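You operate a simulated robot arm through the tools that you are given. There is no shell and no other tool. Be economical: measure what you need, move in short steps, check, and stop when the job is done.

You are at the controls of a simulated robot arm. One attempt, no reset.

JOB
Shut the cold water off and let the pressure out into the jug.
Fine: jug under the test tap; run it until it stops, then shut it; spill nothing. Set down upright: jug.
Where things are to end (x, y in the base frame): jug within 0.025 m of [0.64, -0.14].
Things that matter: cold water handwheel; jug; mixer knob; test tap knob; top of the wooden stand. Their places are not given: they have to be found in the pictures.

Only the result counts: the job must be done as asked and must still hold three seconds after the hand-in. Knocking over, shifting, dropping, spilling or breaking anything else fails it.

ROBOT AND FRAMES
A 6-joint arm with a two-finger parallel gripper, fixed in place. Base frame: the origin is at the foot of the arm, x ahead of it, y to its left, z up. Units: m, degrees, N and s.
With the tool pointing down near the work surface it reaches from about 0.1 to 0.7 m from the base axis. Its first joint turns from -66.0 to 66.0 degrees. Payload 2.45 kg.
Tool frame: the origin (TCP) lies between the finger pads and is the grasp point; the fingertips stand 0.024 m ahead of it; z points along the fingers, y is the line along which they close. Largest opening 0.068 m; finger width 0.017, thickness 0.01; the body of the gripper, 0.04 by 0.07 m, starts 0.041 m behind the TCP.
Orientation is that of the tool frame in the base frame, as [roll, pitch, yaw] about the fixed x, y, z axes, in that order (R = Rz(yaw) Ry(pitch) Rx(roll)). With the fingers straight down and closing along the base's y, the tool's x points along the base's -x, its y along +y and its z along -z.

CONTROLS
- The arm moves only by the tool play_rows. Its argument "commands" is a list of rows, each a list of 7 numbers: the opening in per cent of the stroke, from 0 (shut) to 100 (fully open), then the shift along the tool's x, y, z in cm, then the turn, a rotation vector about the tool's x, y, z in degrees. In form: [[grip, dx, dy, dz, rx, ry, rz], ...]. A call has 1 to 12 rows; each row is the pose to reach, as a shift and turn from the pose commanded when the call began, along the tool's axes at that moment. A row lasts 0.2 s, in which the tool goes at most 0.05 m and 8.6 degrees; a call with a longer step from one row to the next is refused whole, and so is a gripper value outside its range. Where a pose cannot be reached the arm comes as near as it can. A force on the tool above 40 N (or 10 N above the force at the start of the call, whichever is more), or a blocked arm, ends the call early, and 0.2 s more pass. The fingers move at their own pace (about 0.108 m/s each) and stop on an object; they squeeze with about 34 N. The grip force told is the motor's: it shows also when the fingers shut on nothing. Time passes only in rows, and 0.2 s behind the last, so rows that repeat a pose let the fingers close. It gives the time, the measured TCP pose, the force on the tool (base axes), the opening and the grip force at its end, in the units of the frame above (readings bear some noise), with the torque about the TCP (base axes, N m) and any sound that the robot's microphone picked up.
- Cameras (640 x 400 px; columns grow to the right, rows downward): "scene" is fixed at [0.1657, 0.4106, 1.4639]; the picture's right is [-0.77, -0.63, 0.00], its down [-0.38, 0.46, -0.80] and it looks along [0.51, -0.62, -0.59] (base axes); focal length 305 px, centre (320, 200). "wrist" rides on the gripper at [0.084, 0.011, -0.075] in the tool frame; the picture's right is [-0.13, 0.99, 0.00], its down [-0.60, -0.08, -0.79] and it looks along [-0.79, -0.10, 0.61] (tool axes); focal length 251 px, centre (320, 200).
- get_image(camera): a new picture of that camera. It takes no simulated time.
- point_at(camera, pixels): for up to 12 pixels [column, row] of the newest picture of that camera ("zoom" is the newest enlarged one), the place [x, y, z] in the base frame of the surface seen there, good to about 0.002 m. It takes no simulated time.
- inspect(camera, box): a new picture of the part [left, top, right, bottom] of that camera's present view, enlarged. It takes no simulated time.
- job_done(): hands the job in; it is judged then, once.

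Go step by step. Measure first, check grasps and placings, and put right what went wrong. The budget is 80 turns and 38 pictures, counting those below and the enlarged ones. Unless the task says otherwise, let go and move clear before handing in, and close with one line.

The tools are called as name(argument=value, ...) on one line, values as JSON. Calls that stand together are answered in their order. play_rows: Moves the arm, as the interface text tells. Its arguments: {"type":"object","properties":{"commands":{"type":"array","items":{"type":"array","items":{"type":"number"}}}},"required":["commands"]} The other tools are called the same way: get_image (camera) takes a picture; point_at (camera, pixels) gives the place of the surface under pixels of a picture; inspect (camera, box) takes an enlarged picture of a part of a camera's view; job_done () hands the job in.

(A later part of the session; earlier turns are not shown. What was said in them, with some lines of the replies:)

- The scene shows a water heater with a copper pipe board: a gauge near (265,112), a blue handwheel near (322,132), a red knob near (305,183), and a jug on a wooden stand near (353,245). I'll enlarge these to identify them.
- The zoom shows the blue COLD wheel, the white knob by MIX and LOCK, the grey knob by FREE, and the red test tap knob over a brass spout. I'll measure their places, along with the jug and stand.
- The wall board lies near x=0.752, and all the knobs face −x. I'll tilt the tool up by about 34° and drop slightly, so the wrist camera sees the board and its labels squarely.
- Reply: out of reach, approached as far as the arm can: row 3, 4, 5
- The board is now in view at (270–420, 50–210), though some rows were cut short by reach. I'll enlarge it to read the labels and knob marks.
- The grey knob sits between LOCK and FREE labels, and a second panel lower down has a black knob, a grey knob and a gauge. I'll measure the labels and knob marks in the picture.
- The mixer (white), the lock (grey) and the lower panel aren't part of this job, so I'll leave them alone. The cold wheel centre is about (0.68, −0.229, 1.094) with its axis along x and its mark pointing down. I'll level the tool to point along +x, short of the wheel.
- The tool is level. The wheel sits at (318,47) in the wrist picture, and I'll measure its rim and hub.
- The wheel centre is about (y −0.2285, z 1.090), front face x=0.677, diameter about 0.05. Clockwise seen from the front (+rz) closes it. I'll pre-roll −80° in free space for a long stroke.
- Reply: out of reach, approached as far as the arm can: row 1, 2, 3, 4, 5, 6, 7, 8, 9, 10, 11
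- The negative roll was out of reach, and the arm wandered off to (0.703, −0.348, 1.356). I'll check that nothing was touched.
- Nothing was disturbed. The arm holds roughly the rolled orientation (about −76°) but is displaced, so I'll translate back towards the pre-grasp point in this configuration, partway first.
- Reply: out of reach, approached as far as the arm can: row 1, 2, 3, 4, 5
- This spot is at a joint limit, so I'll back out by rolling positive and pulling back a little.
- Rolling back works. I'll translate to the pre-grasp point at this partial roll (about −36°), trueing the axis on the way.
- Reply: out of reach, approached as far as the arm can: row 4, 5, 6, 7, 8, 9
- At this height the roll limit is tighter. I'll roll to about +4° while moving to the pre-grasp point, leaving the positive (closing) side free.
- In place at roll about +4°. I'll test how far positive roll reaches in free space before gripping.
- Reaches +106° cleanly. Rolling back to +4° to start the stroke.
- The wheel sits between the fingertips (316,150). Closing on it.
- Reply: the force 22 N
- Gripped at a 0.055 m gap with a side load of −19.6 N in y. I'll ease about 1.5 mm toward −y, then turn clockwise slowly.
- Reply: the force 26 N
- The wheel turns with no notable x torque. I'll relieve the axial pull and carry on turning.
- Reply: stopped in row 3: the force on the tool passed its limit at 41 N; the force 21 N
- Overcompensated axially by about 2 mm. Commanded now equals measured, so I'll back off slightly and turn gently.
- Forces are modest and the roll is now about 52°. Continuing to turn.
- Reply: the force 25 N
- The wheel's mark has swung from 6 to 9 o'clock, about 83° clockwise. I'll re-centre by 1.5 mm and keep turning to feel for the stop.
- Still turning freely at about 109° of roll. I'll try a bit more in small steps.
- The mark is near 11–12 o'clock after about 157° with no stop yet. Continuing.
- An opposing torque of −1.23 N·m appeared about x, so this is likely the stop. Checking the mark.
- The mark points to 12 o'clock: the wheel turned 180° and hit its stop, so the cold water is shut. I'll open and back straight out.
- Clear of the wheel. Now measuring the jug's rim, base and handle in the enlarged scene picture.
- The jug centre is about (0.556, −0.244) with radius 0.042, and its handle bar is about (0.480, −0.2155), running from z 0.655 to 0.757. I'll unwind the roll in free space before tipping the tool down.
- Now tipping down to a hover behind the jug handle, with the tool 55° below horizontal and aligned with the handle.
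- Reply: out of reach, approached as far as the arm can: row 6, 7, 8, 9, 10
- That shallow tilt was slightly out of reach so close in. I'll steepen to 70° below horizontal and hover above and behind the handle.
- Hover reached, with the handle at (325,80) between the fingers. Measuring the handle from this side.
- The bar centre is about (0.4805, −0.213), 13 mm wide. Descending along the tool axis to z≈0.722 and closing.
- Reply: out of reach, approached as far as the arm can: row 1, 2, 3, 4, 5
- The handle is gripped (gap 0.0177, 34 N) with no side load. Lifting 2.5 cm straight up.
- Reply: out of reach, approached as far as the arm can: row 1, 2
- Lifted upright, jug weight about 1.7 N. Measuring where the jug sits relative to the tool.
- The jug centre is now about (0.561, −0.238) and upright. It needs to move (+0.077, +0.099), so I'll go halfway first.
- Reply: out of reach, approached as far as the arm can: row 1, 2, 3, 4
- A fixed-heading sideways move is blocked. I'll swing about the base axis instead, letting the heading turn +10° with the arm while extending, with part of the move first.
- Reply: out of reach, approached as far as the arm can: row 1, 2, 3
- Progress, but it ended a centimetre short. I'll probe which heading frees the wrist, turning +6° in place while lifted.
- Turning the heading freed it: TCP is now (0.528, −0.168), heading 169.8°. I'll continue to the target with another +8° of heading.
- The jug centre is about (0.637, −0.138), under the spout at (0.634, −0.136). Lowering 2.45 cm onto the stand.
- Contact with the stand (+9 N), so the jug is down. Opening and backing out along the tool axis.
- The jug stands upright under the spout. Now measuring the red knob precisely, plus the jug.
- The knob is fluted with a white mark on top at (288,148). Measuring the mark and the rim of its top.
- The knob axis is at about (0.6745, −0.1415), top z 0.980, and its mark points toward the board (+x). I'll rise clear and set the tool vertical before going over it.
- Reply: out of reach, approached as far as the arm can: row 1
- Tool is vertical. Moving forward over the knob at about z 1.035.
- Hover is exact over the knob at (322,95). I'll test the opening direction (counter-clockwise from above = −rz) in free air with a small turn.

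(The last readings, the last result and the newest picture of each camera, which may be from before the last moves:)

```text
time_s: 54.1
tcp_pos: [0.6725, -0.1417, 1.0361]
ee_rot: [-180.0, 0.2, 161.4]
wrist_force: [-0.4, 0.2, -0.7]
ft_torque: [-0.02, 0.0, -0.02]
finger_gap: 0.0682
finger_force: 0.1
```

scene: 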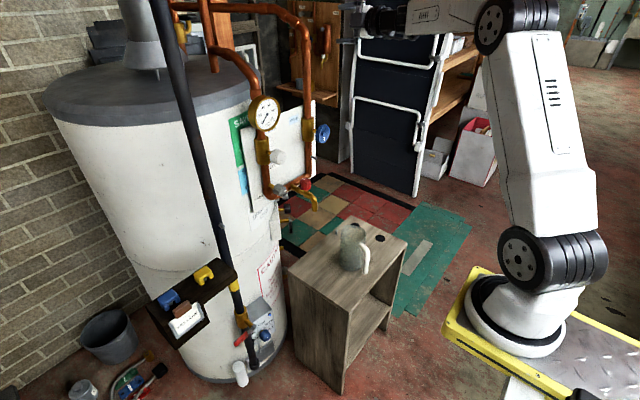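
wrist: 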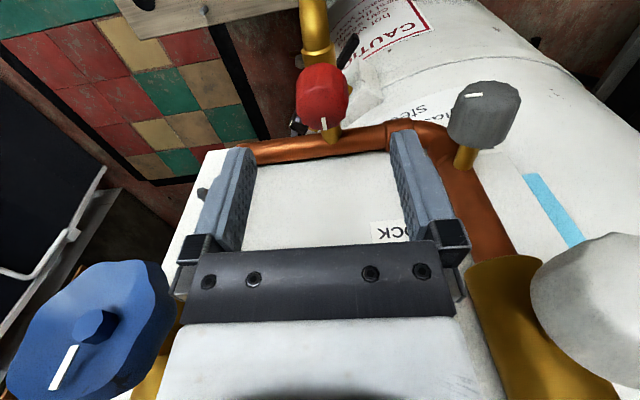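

Both directions are free. Pre-rolling another +25° so that the opening stroke is long.

play_rows(commands=[[100, 0, 0, 0, 0, 0, 8.5], [100, 0, 0, 0, 0, 0, 17], [100, 0, 0, 0, 0, 0, 25], [100, 0, 0, 0, 0, 0, 25]])

```text
time_s: 55.1
tcp_pos: [0.6722, -0.1407, 1.0357]
ee_rot: [-179.9, 0.1, 136.5]
wrist_force: [-0.3, -0.6, -0.1]
ft_torque: [0.0, -0.02, -0.01]
finger_gap: 0.068
finger_force: 0.0
```

Narrowing the opening to about 0.042 m so the fingers clear the pipe behind, then descending onto the knob.

play_rows(commands=[[62, -0.22, 0.1, 0, 0, 0, 0], [62, -0.22, 0.1, 1, 0, 0, 0], [62, -0.22, 0.1, 3, 0, 0, 0], [62, -0.22, 0.1, 4.5, 0, 0, 0], [62, -0.22, 0.1, 5.8, 0, 0, 0], [62, -0.22, 0.1, 5.8, 0, 0, 0]])

inspect(camera="scene", box=[265, 140, 345, 220])

```text
time_s: 56.5
tcp_pos: [0.6762, -0.1422, 0.9772]
ee_rot: [179.9, 0.2, 136.6]
wrist_force: [0.4, -0.1, 0.2]
ft_torque: [0.0, -0.05, 0.02]
finger_gap: 0.0421
finger_force: 0.0
```

```text
5.00 times, centred on (305, 180) of scene
```

zoom: 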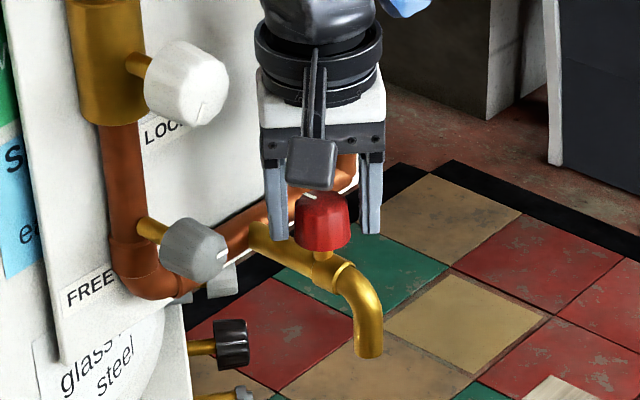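

The knob sits between the fingers. Closing, then checking the load.

play_rows(commands=[[0, 0, 0, 0, 0, 0, 0], [0, 0, 0, 0, 0, 0, 0], [0, 0, 0, 0, 0, 0, 0]])

```text
time_s: 57.3
tcp_pos: [0.6764, -0.1414, 0.9776]
ee_rot: [179.9, 0.1, 136.7]
wrist_force: [11.1, 7.8, -6.8]
ft_torque: [-0.49, -0.88, 0.03]
finger_gap: 0.0336
finger_force: 45.6
```

Gripped with a gap of 0.0336 m. Easing 1 mm and turning counter-clockwise 24°, listening.

play_rows(commands=[[0, 0, 0.08, 0, 0, 0, 0], [0, 0, 0.08, 0, 0, 0, -6], [0, 0, 0.08, 0, 0, 0, -12], [0, 0, 0.08, 0, 0, 0, -18], [0, 0, 0.08, 0, 0, 0, -24]])

```text
time_s: 58.5
tcp_pos: [0.6768, -0.1411, 0.9766]
ee_rot: [180.0, 0.2, 160.7]
wrist_force: [18.2, 8.5, -2.3]
ft_torque: [0.3, 0.91, -0.02]
finger_gap: 0.0336
finger_force: 45.4
```

Turning freely, no sound yet. Continuing.

play_rows(commands=[[0, -0.1, 0.05, 0, 0, 0, -3], [0, -0.1, 0.05, 0, 0, 0, -9], [0, -0.1, 0.05, 0, 0, 0, -15], [0, -0.1, 0.05, 0, 0, 0, -21], [0, -0.1, 0.05, 0, 0, 0, -27]])

inspect(camera="scene", box=[265, 140, 385, 280])

```text
time_s: 59.7
tcp_pos: [0.6778, -0.1397, 0.9787]
ee_rot: [-180.0, 0.2, -172.2]
wrist_force: [1.7, 21.3, 13.0]
ft_torque: [0.13, 1.02, -0.08]
finger_gap: 0.0334
finger_force: 44.0
```

```text
2.86 times, centred on (325, 210) of scene
```

zoom: 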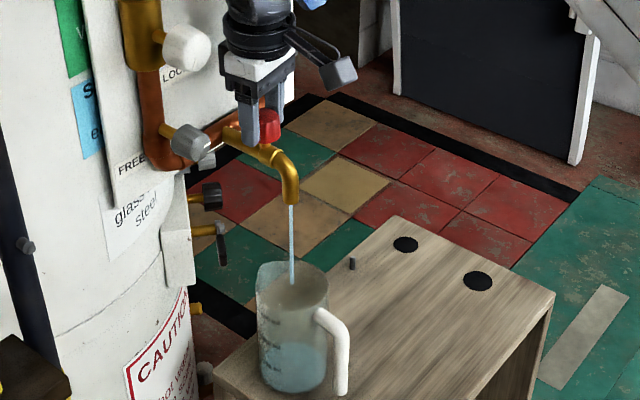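

Water is running into the jug, already about a third full. I'll wait briefly and look again, ready to shut it.

play_rows(commands=[[0, 0, 0, 0, 0, 0, 0], [0, 0, 0, 0, 0, 0, 0]])

inspect(camera="scene", box=[265, 140, 385, 280])

```text
time_s: 60.3
tcp_pos: [0.6766, -0.1401, 0.9785]
ee_rot: [-180.0, 0.1, -172.3]
wrist_force: [-1.6, 21.6, 14.6]
ft_torque: [0.18, 0.97, -0.04]
finger_gap: 0.0334
finger_force: 44.9
```

```text
2.86 times, centred on (325, 210) of scene
```

zoom: 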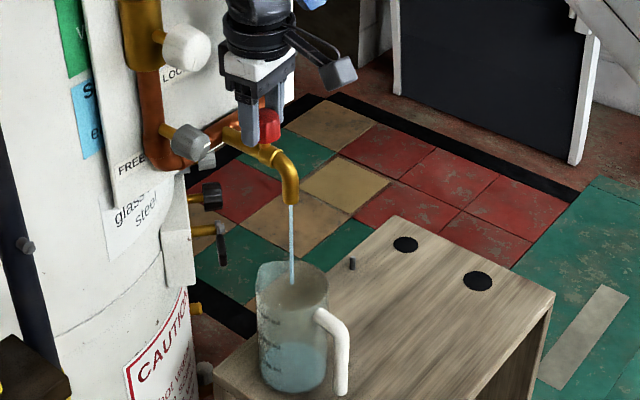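

The level has barely changed in 0.6 s, so the flow is slow and there's plenty of room. Waiting longer.

play_rows(commands=[[0, 0, 0, 0, 0, 0, 0], [0, 0, 0, 0, 0, 0, 0], [0, 0, 0, 0, 0, 0, 0], [0, 0, 0, 0, 0, 0, 0], [0, 0, 0, 0, 0, 0, 0], [0, 0, 0, 0, 0, 0, 0], [0, 0, 0, 0, 0, 0, 0], [0, 0, 0, 0, 0, 0, 0], [0, 0, 0, 0, 0, 0, 0]])

inspect(camera="scene", box=[265, 140, 385, 280])

```text
time_s: 62.3
tcp_pos: [0.6768, -0.1406, 0.9778]
ee_rot: [-180.0, 0.0, -172.3]
wrist_force: [-4.9, 22.4, 16.5]
ft_torque: [0.12, 0.32, 0.01]
finger_gap: 0.0334
finger_force: 44.6
```

```text
2.86 times, centred on (325, 210) of scene
```

zoom: 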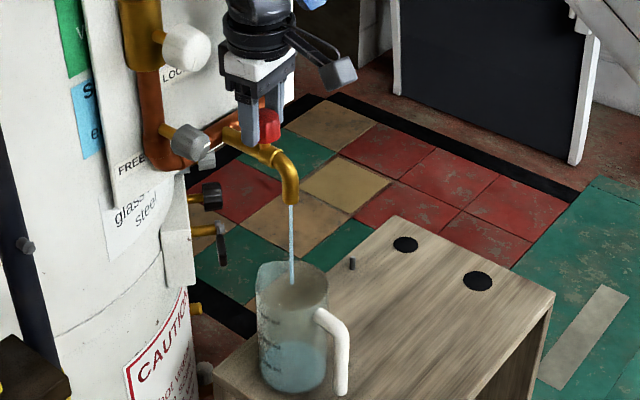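

The stream continues, with the level only slightly up. Waiting about 5 s more, with ample headroom.

play_rows(commands=[[0, 0, 0, 0, 0, 0, 0], [0, 0, 0, 0, 0, 0, 0], [0, 0, 0, 0, 0, 0, 0], [0, 0, 0, 0, 0, 0, 0], [0, 0, 0, 0, 0, 0, 0], [0, 0, 0, 0, 0, 0, 0], [0, 0, 0, 0, 0, 0, 0], [0, 0, 0, 0, 0, 0, 0], [0, 0, 0, 0, 0, 0, 0], [0, 0, 0, 0, 0, 0, 0], [0, 0, 0, 0, 0, 0, 0], [0, 0, 0, 0, 0, 0, 0]])

play_rows(commands=[[0, 0, 0, 0, 0, 0, 0], [0, 0, 0, 0, 0, 0, 0], [0, 0, 0, 0, 0, 0, 0], [0, 0, 0, 0, 0, 0, 0], [0, 0, 0, 0, 0, 0, 0], [0, 0, 0, 0, 0, 0, 0], [0, 0, 0, 0, 0, 0, 0], [0, 0, 0, 0, 0, 0, 0], [0, 0, 0, 0, 0, 0, 0], [0, 0, 0, 0, 0, 0, 0], [0, 0, 0, 0, 0, 0, 0], [0, 0, 0, 0, 0, 0, 0]])

inspect(camera="scene", box=[265, 140, 385, 280])

```text
time_s: 64.9
tcp_pos: [0.6772, -0.1395, 0.9775]
ee_rot: [-180.0, 0.1, -172.3]
wrist_force: [-5.1, 21.8, 16.2]
ft_torque: [0.22, 0.02, -0.02]
finger_gap: 0.0333
finger_force: 44.9
```

```text
time_s: 67.5
tcp_pos: [0.6768, -0.1399, 0.9772]
ee_rot: [179.9, 0.1, -172.3]
wrist_force: [-5.3, 22.2, 14.2]
ft_torque: [0.19, 0.05, -0.03]
finger_gap: 0.0333
finger_force: 45.3
```

```text
2.86 times, centred on (325, 210) of scene
```

zoom: 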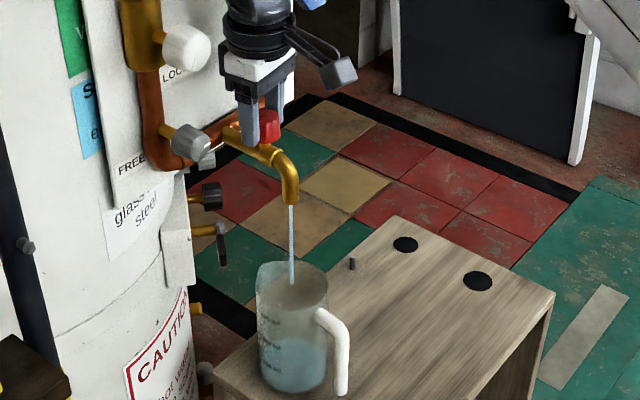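

The level rises ever more slowly, as if the pressure is decaying. Waiting another 5 s and then zooming tighter.

play_rows(commands=[[0, 0, 0, 0, 0, 0, 0], [0, 0, 0, 0, 0, 0, 0], [0, 0, 0, 0, 0, 0, 0], [0, 0, 0, 0, 0, 0, 0], [0, 0, 0, 0, 0, 0, 0], [0, 0, 0, 0, 0, 0, 0], [0, 0, 0, 0, 0, 0, 0], [0, 0, 0, 0, 0, 0, 0], [0, 0, 0, 0, 0, 0, 0], [0, 0, 0, 0, 0, 0, 0], [0, 0, 0, 0, 0, 0, 0], [0, 0, 0, 0, 0, 0, 0]])

play_rows(commands=[[0, 0, 0, 0, 0, 0, 0], [0, 0, 0, 0, 0, 0, 0], [0, 0, 0, 0, 0, 0, 0], [0, 0, 0, 0, 0, 0, 0], [0, 0, 0, 0, 0, 0, 0], [0, 0, 0, 0, 0, 0, 0], [0, 0, 0, 0, 0, 0, 0], [0, 0, 0, 0, 0, 0, 0], [0, 0, 0, 0, 0, 0, 0], [0, 0, 0, 0, 0, 0, 0], [0, 0, 0, 0, 0, 0, 0], [0, 0, 0, 0, 0, 0, 0]])

inspect(camera="scene", box=[265, 140, 385, 280])

```text
time_s: 70.1
tcp_pos: [0.676, -0.1391, 0.9778]
ee_rot: [-180.0, 0.1, -172.3]
wrist_force: [-4.5, 21.5, 14.6]
ft_torque: [0.21, 0.04, -0.03]
finger_gap: 0.0334
finger_force: 44.9
```

```text
time_s: 72.7
tcp_pos: [0.6761, -0.1398, 0.9781]
ee_rot: [180.0, 0.1, -172.3]
wrist_force: [-4.2, 21.7, 12.9]
ft_torque: [0.19, 0.04, -0.04]
finger_gap: 0.0336
finger_force: 45.2
```

```text
2.86 times, centred on (325, 210) of scene
```

zoom: 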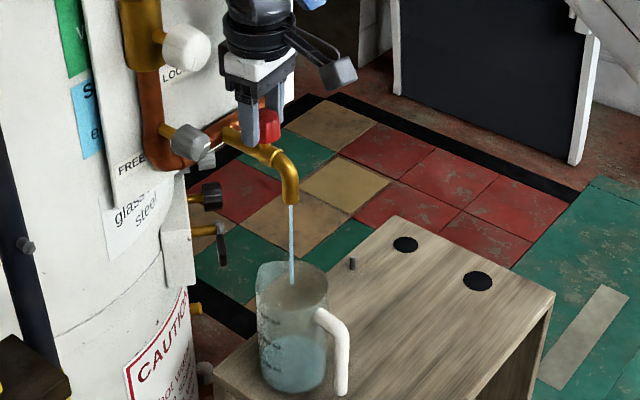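

The level is rising roughly 6 px per 5 s and there's still a lot of room in the jug. Waiting about 10 s more.

play_rows(commands=[[0, 0, 0, 0, 0, 0, 0], [0, 0, 0, 0, 0, 0, 0], [0, 0, 0, 0, 0, 0, 0], [0, 0, 0, 0, 0, 0, 0], [0, 0, 0, 0, 0, 0, 0], [0, 0, 0, 0, 0, 0, 0], [0, 0, 0, 0, 0, 0, 0], [0, 0, 0, 0, 0, 0, 0], [0, 0, 0, 0, 0, 0, 0], [0, 0, 0, 0, 0, 0, 0], [0, 0, 0, 0, 0, 0, 0], [0, 0, 0, 0, 0, 0, 0]])

play_rows(commands=[[0, 0, 0, 0, 0, 0, 0], [0, 0, 0, 0, 0, 0, 0], [0, 0, 0, 0, 0, 0, 0], [0, 0, 0, 0, 0, 0, 0], [0, 0, 0, 0, 0, 0, 0], [0, 0, 0, 0, 0, 0, 0], [0, 0, 0, 0, 0, 0, 0], [0, 0, 0, 0, 0, 0, 0], [0, 0, 0, 0, 0, 0, 0], [0, 0, 0, 0, 0, 0, 0], [0, 0, 0, 0, 0, 0, 0], [0, 0, 0, 0, 0, 0, 0]])

play_rows(commands=[[0, 0, 0, 0, 0, 0, 0], [0, 0, 0, 0, 0, 0, 0], [0, 0, 0, 0, 0, 0, 0], [0, 0, 0, 0, 0, 0, 0], [0, 0, 0, 0, 0, 0, 0], [0, 0, 0, 0, 0, 0, 0], [0, 0, 0, 0, 0, 0, 0], [0, 0, 0, 0, 0, 0, 0], [0, 0, 0, 0, 0, 0, 0], [0, 0, 0, 0, 0, 0, 0], [0, 0, 0, 0, 0, 0, 0], [0, 0, 0, 0, 0, 0, 0]])

inspect(camera="scene", box=[265, 140, 385, 280])

```text
time_s: 75.3
tcp_pos: [0.6765, -0.1397, 0.9776]
ee_rot: [180.0, 0.1, -172.3]
wrist_force: [-4.9, 22.4, 13.2]
ft_torque: [0.2, 0.04, -0.07]
finger_gap: 0.0332
finger_force: 45.2
```

```text
time_s: 77.9
tcp_pos: [0.677, -0.1395, 0.9777]
ee_rot: [-180.0, 0.1, -172.3]
wrist_force: [-5.1, 23.0, 12.3]
ft_torque: [0.18, 0.02, -0.06]
finger_gap: 0.0333
finger_force: 44.3
```

```text
time_s: 80.5
tcp_pos: [0.6771, -0.1402, 0.9772]
ee_rot: [-180.0, 0.1, -172.3]
wrist_force: [-4.4, 21.9, 11.1]
ft_torque: [0.17, 0.03, -0.04]
finger_gap: 0.0334
finger_force: 45.0
```

```text
2.86 times, centred on (325, 210) of scene
```

zoom: 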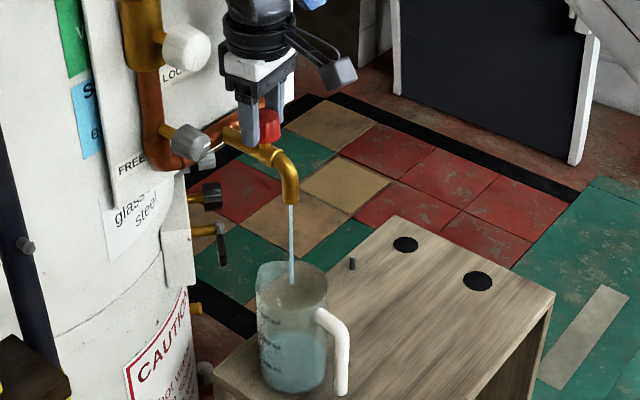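

The level is about 330 and the stream is steady. I'll probe the depth inside the jug (no picture cost) to estimate the real water level.

point_at(camera="zoom", pixels=[[275, 290], [285, 300], [300, 290], [310, 285], [290, 320], [290, 330], [290, 345], [290, 370], [275, 350], [310, 350], [291, 240], [270, 330]])

inspect(camera="scene", box=[295, 225, 335, 285])

```text
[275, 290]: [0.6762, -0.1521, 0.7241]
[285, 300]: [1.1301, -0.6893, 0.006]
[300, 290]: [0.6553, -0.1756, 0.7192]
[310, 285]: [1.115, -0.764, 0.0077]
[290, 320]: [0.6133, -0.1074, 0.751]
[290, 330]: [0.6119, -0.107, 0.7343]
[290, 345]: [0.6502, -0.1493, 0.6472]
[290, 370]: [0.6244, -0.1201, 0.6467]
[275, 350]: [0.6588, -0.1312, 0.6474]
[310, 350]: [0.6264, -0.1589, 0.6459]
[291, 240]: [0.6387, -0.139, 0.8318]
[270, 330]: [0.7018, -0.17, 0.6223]
```

```text
6.67 times, centred on (315, 255) of scene
```

zoom: 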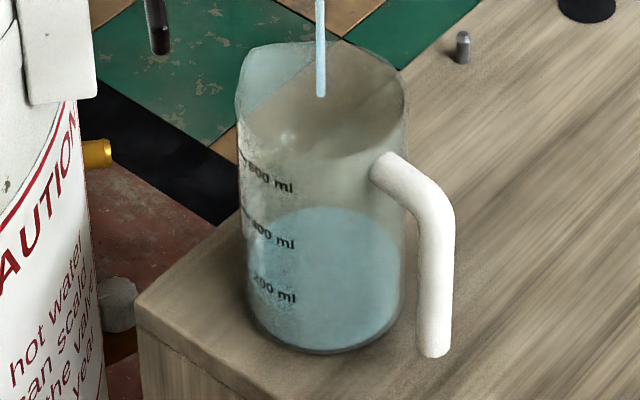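

The close-up and depths show the real water surface at z≈0.647, only about 2.5 cm (~120 ml of 600+), so there's lots of room. I'll open the tap another 30° to speed the draining and wait on.

play_rows(commands=[[0, 0, 0.1, -0.05, 0, 0, -4], [0, 0, 0.1, -0.05, 0, 0, -10], [0, 0, 0.1, -0.05, 0, 0, -16], [0, 0, 0.1, -0.05, 0, 0, -22], [0, 0, 0.1, -0.05, 0, 0, -28]])

play_rows(commands=[[0, 0, 0, 0, 0, 0, 0], [0, 0, 0, 0, 0, 0, 0], [0, 0, 0, 0, 0, 0, 0], [0, 0, 0, 0, 0, 0, 0], [0, 0, 0, 0, 0, 0, 0], [0, 0, 0, 0, 0, 0, 0], [0, 0, 0, 0, 0, 0, 0], [0, 0, 0, 0, 0, 0, 0], [0, 0, 0, 0, 0, 0, 0], [0, 0, 0, 0, 0, 0, 0], [0, 0, 0, 0, 0, 0, 0], [0, 0, 0, 0, 0, 0, 0]])

play_rows(commands=[[0, 0, 0, 0, 0, 0, 0], [0, 0, 0, 0, 0, 0, 0], [0, 0, 0, 0, 0, 0, 0], [0, 0, 0, 0, 0, 0, 0], [0, 0, 0, 0, 0, 0, 0], [0, 0, 0, 0, 0, 0, 0], [0, 0, 0, 0, 0, 0, 0], [0, 0, 0, 0, 0, 0, 0], [0, 0, 0, 0, 0, 0, 0], [0, 0, 0, 0, 0, 0, 0], [0, 0, 0, 0, 0, 0, 0], [0, 0, 0, 0, 0, 0, 0]])

play_rows(commands=[[0, 0, 0, 0, 0, 0, 0], [0, 0, 0, 0, 0, 0, 0], [0, 0, 0, 0, 0, 0, 0], [0, 0, 0, 0, 0, 0, 0], [0, 0, 0, 0, 0, 0, 0], [0, 0, 0, 0, 0, 0, 0], [0, 0, 0, 0, 0, 0, 0], [0, 0, 0, 0, 0, 0, 0], [0, 0, 0, 0, 0, 0, 0], [0, 0, 0, 0, 0, 0, 0], [0, 0, 0, 0, 0, 0, 0], [0, 0, 0, 0, 0, 0, 0]])

inspect(camera="scene", box=[285, 185, 345, 285])

```text
time_s: 81.7
tcp_pos: [0.6762, -0.1394, 0.9776]
ee_rot: [-180.0, 0.0, -144.2]
wrist_force: [-2.5, 18.8, -1.7]
ft_torque: [0.47, -0.92, -0.06]
finger_gap: 0.0332
finger_force: 45.0
```

```text
time_s: 84.3
tcp_pos: [0.6758, -0.1388, 0.9776]
ee_rot: [-180.0, 0.0, -144.3]
wrist_force: [-5.3, 19.8, -11.8]
ft_torque: [0.33, -0.16, -0.02]
finger_gap: 0.0336
finger_force: 45.1
```

```text
time_s: 86.9
tcp_pos: [0.6761, -0.1386, 0.9785]
ee_rot: [180.0, 0.1, -144.3]
wrist_force: [-5.4, 19.8, -13.7]
ft_torque: [0.22, -0.03, -0.03]
finger_gap: 0.0332
finger_force: 45.3
```

```text
time_s: 89.5
tcp_pos: [0.6761, -0.1387, 0.9777]
ee_rot: [-180.0, 0.1, -144.3]
wrist_force: [-6.2, 19.2, -12.4]
ft_torque: [0.2, 0.01, -0.05]
finger_gap: 0.0331
finger_force: 44.7
```

```text
4.00 times, centred on (315, 235) of scene
```

zoom: 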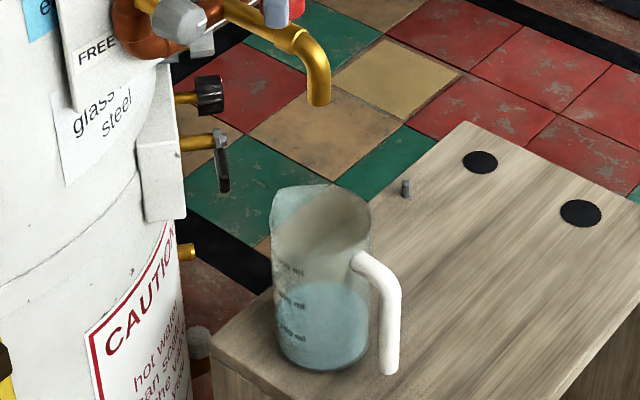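

The stream has stopped, with the jug under half full. Now shutting the tap: turning back clockwise 79° to where it began.

play_rows(commands=[[0, 0, 0.05, 0.03, 0, 0, 4], [0, 0, 0.05, 0.03, 0, 0, 11], [0, 0, 0.05, 0.03, 0, 0, 18], [0, 0, 0.05, 0.03, 0, 0, 25], [0, 0, 0.05, 0.03, 0, 0, 32], [0, 0, 0.05, 0.03, 0, 0, 39], [0, 0, 0.05, 0.03, 0, 0, 46]])

play_rows(commands=[[0, 0, 0, 0, 0, 0, 6], [0, 0, 0, 0, 0, 0, 12], [0, 0, 0, 0, 0, 0, 18], [0, 0, 0, 0, 0, 0, 24], [0, 0, 0, 0, 0, 0, 30], [0, 0, 0, 0, 0, 0, 34]])

```text
time_s: 91.1
tcp_pos: [0.6768, -0.1406, 0.9777]
ee_rot: [-180.0, 0.2, 169.5]
wrist_force: [6.9, 10.0, -14.5]
ft_torque: [-0.1, 0.36, -0.01]
finger_gap: 0.0332
finger_force: 44.9
```

```text
time_s: 92.5
tcp_pos: [0.676, -0.1413, 0.9772]
ee_rot: [-179.9, 0.0, 135.6]
wrist_force: [-2.2, -7.7, -5.3]
ft_torque: [0.13, 0.14, 0.99]
finger_gap: 0.0336
finger_force: 44.8
```

Closing torque of 0.99 N·m at the original angle means the tap is shut on its stop. Opening, rising and backing away.

play_rows(commands=[[62, 0, 0, 0, 0, 0, 0], [62, 0, 0, 0, 0, 0, 0], [62, 0, 0, -2, 0, 0, 0], [62, 0, 0, -5, 0, 0, 0], [62, 0, 0, -7, 0, 0, 0], [62, 2.5, -2.5, -7, 0, 0, 0], [62, 5, -5, -7, 0, 0, 0], [62, 8, -8, -7, 0, 0, 0], [62, 10.7, -10.5, -7, 0, 0, 0], [62, 10.7, -10.5, -7, 0, 0, 0]])

inspect(camera="scene", box=[240, 110, 390, 290])

```text
time_s: 94.7
tcp_pos: [0.5266, -0.1416, 1.0475]
ee_rot: [179.9, 0.1, 135.6]
wrist_force: [0.8, -0.3, 0.4]
ft_torque: [-0.01, 0.01, 0.02]
finger_gap: 0.0423
finger_force: 0.1
```

```text
2.22 times, centred on (315, 200) of scene
```

zoom: 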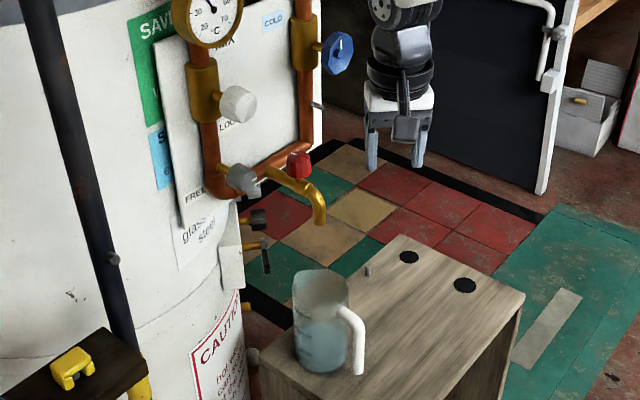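

No stream, the tap mark is back toward the board, the wheel mark is up, and the jug is upright. One last free check of the jug's place.

point_at(camera="zoom", pixels=[[296, 320], [296, 340], [310, 366], [330, 370], [345, 350], [294, 300]])

```text
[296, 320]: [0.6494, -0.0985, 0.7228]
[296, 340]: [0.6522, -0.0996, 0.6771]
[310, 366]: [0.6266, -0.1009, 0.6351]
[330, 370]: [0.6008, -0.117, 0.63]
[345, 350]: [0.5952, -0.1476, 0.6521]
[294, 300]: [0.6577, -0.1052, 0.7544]
```

The wall points fit a jug centre of about (0.637, −0.138), within tolerance, and the gripper is clear. Handing in.

job_done()

```text
The job is handed in.
```

The cold water is shut off, the pressure was let out into the jug until the flow stopped, the test tap is shut again, and the jug stands upright at about (0.637, −0.138) with no spill seen.
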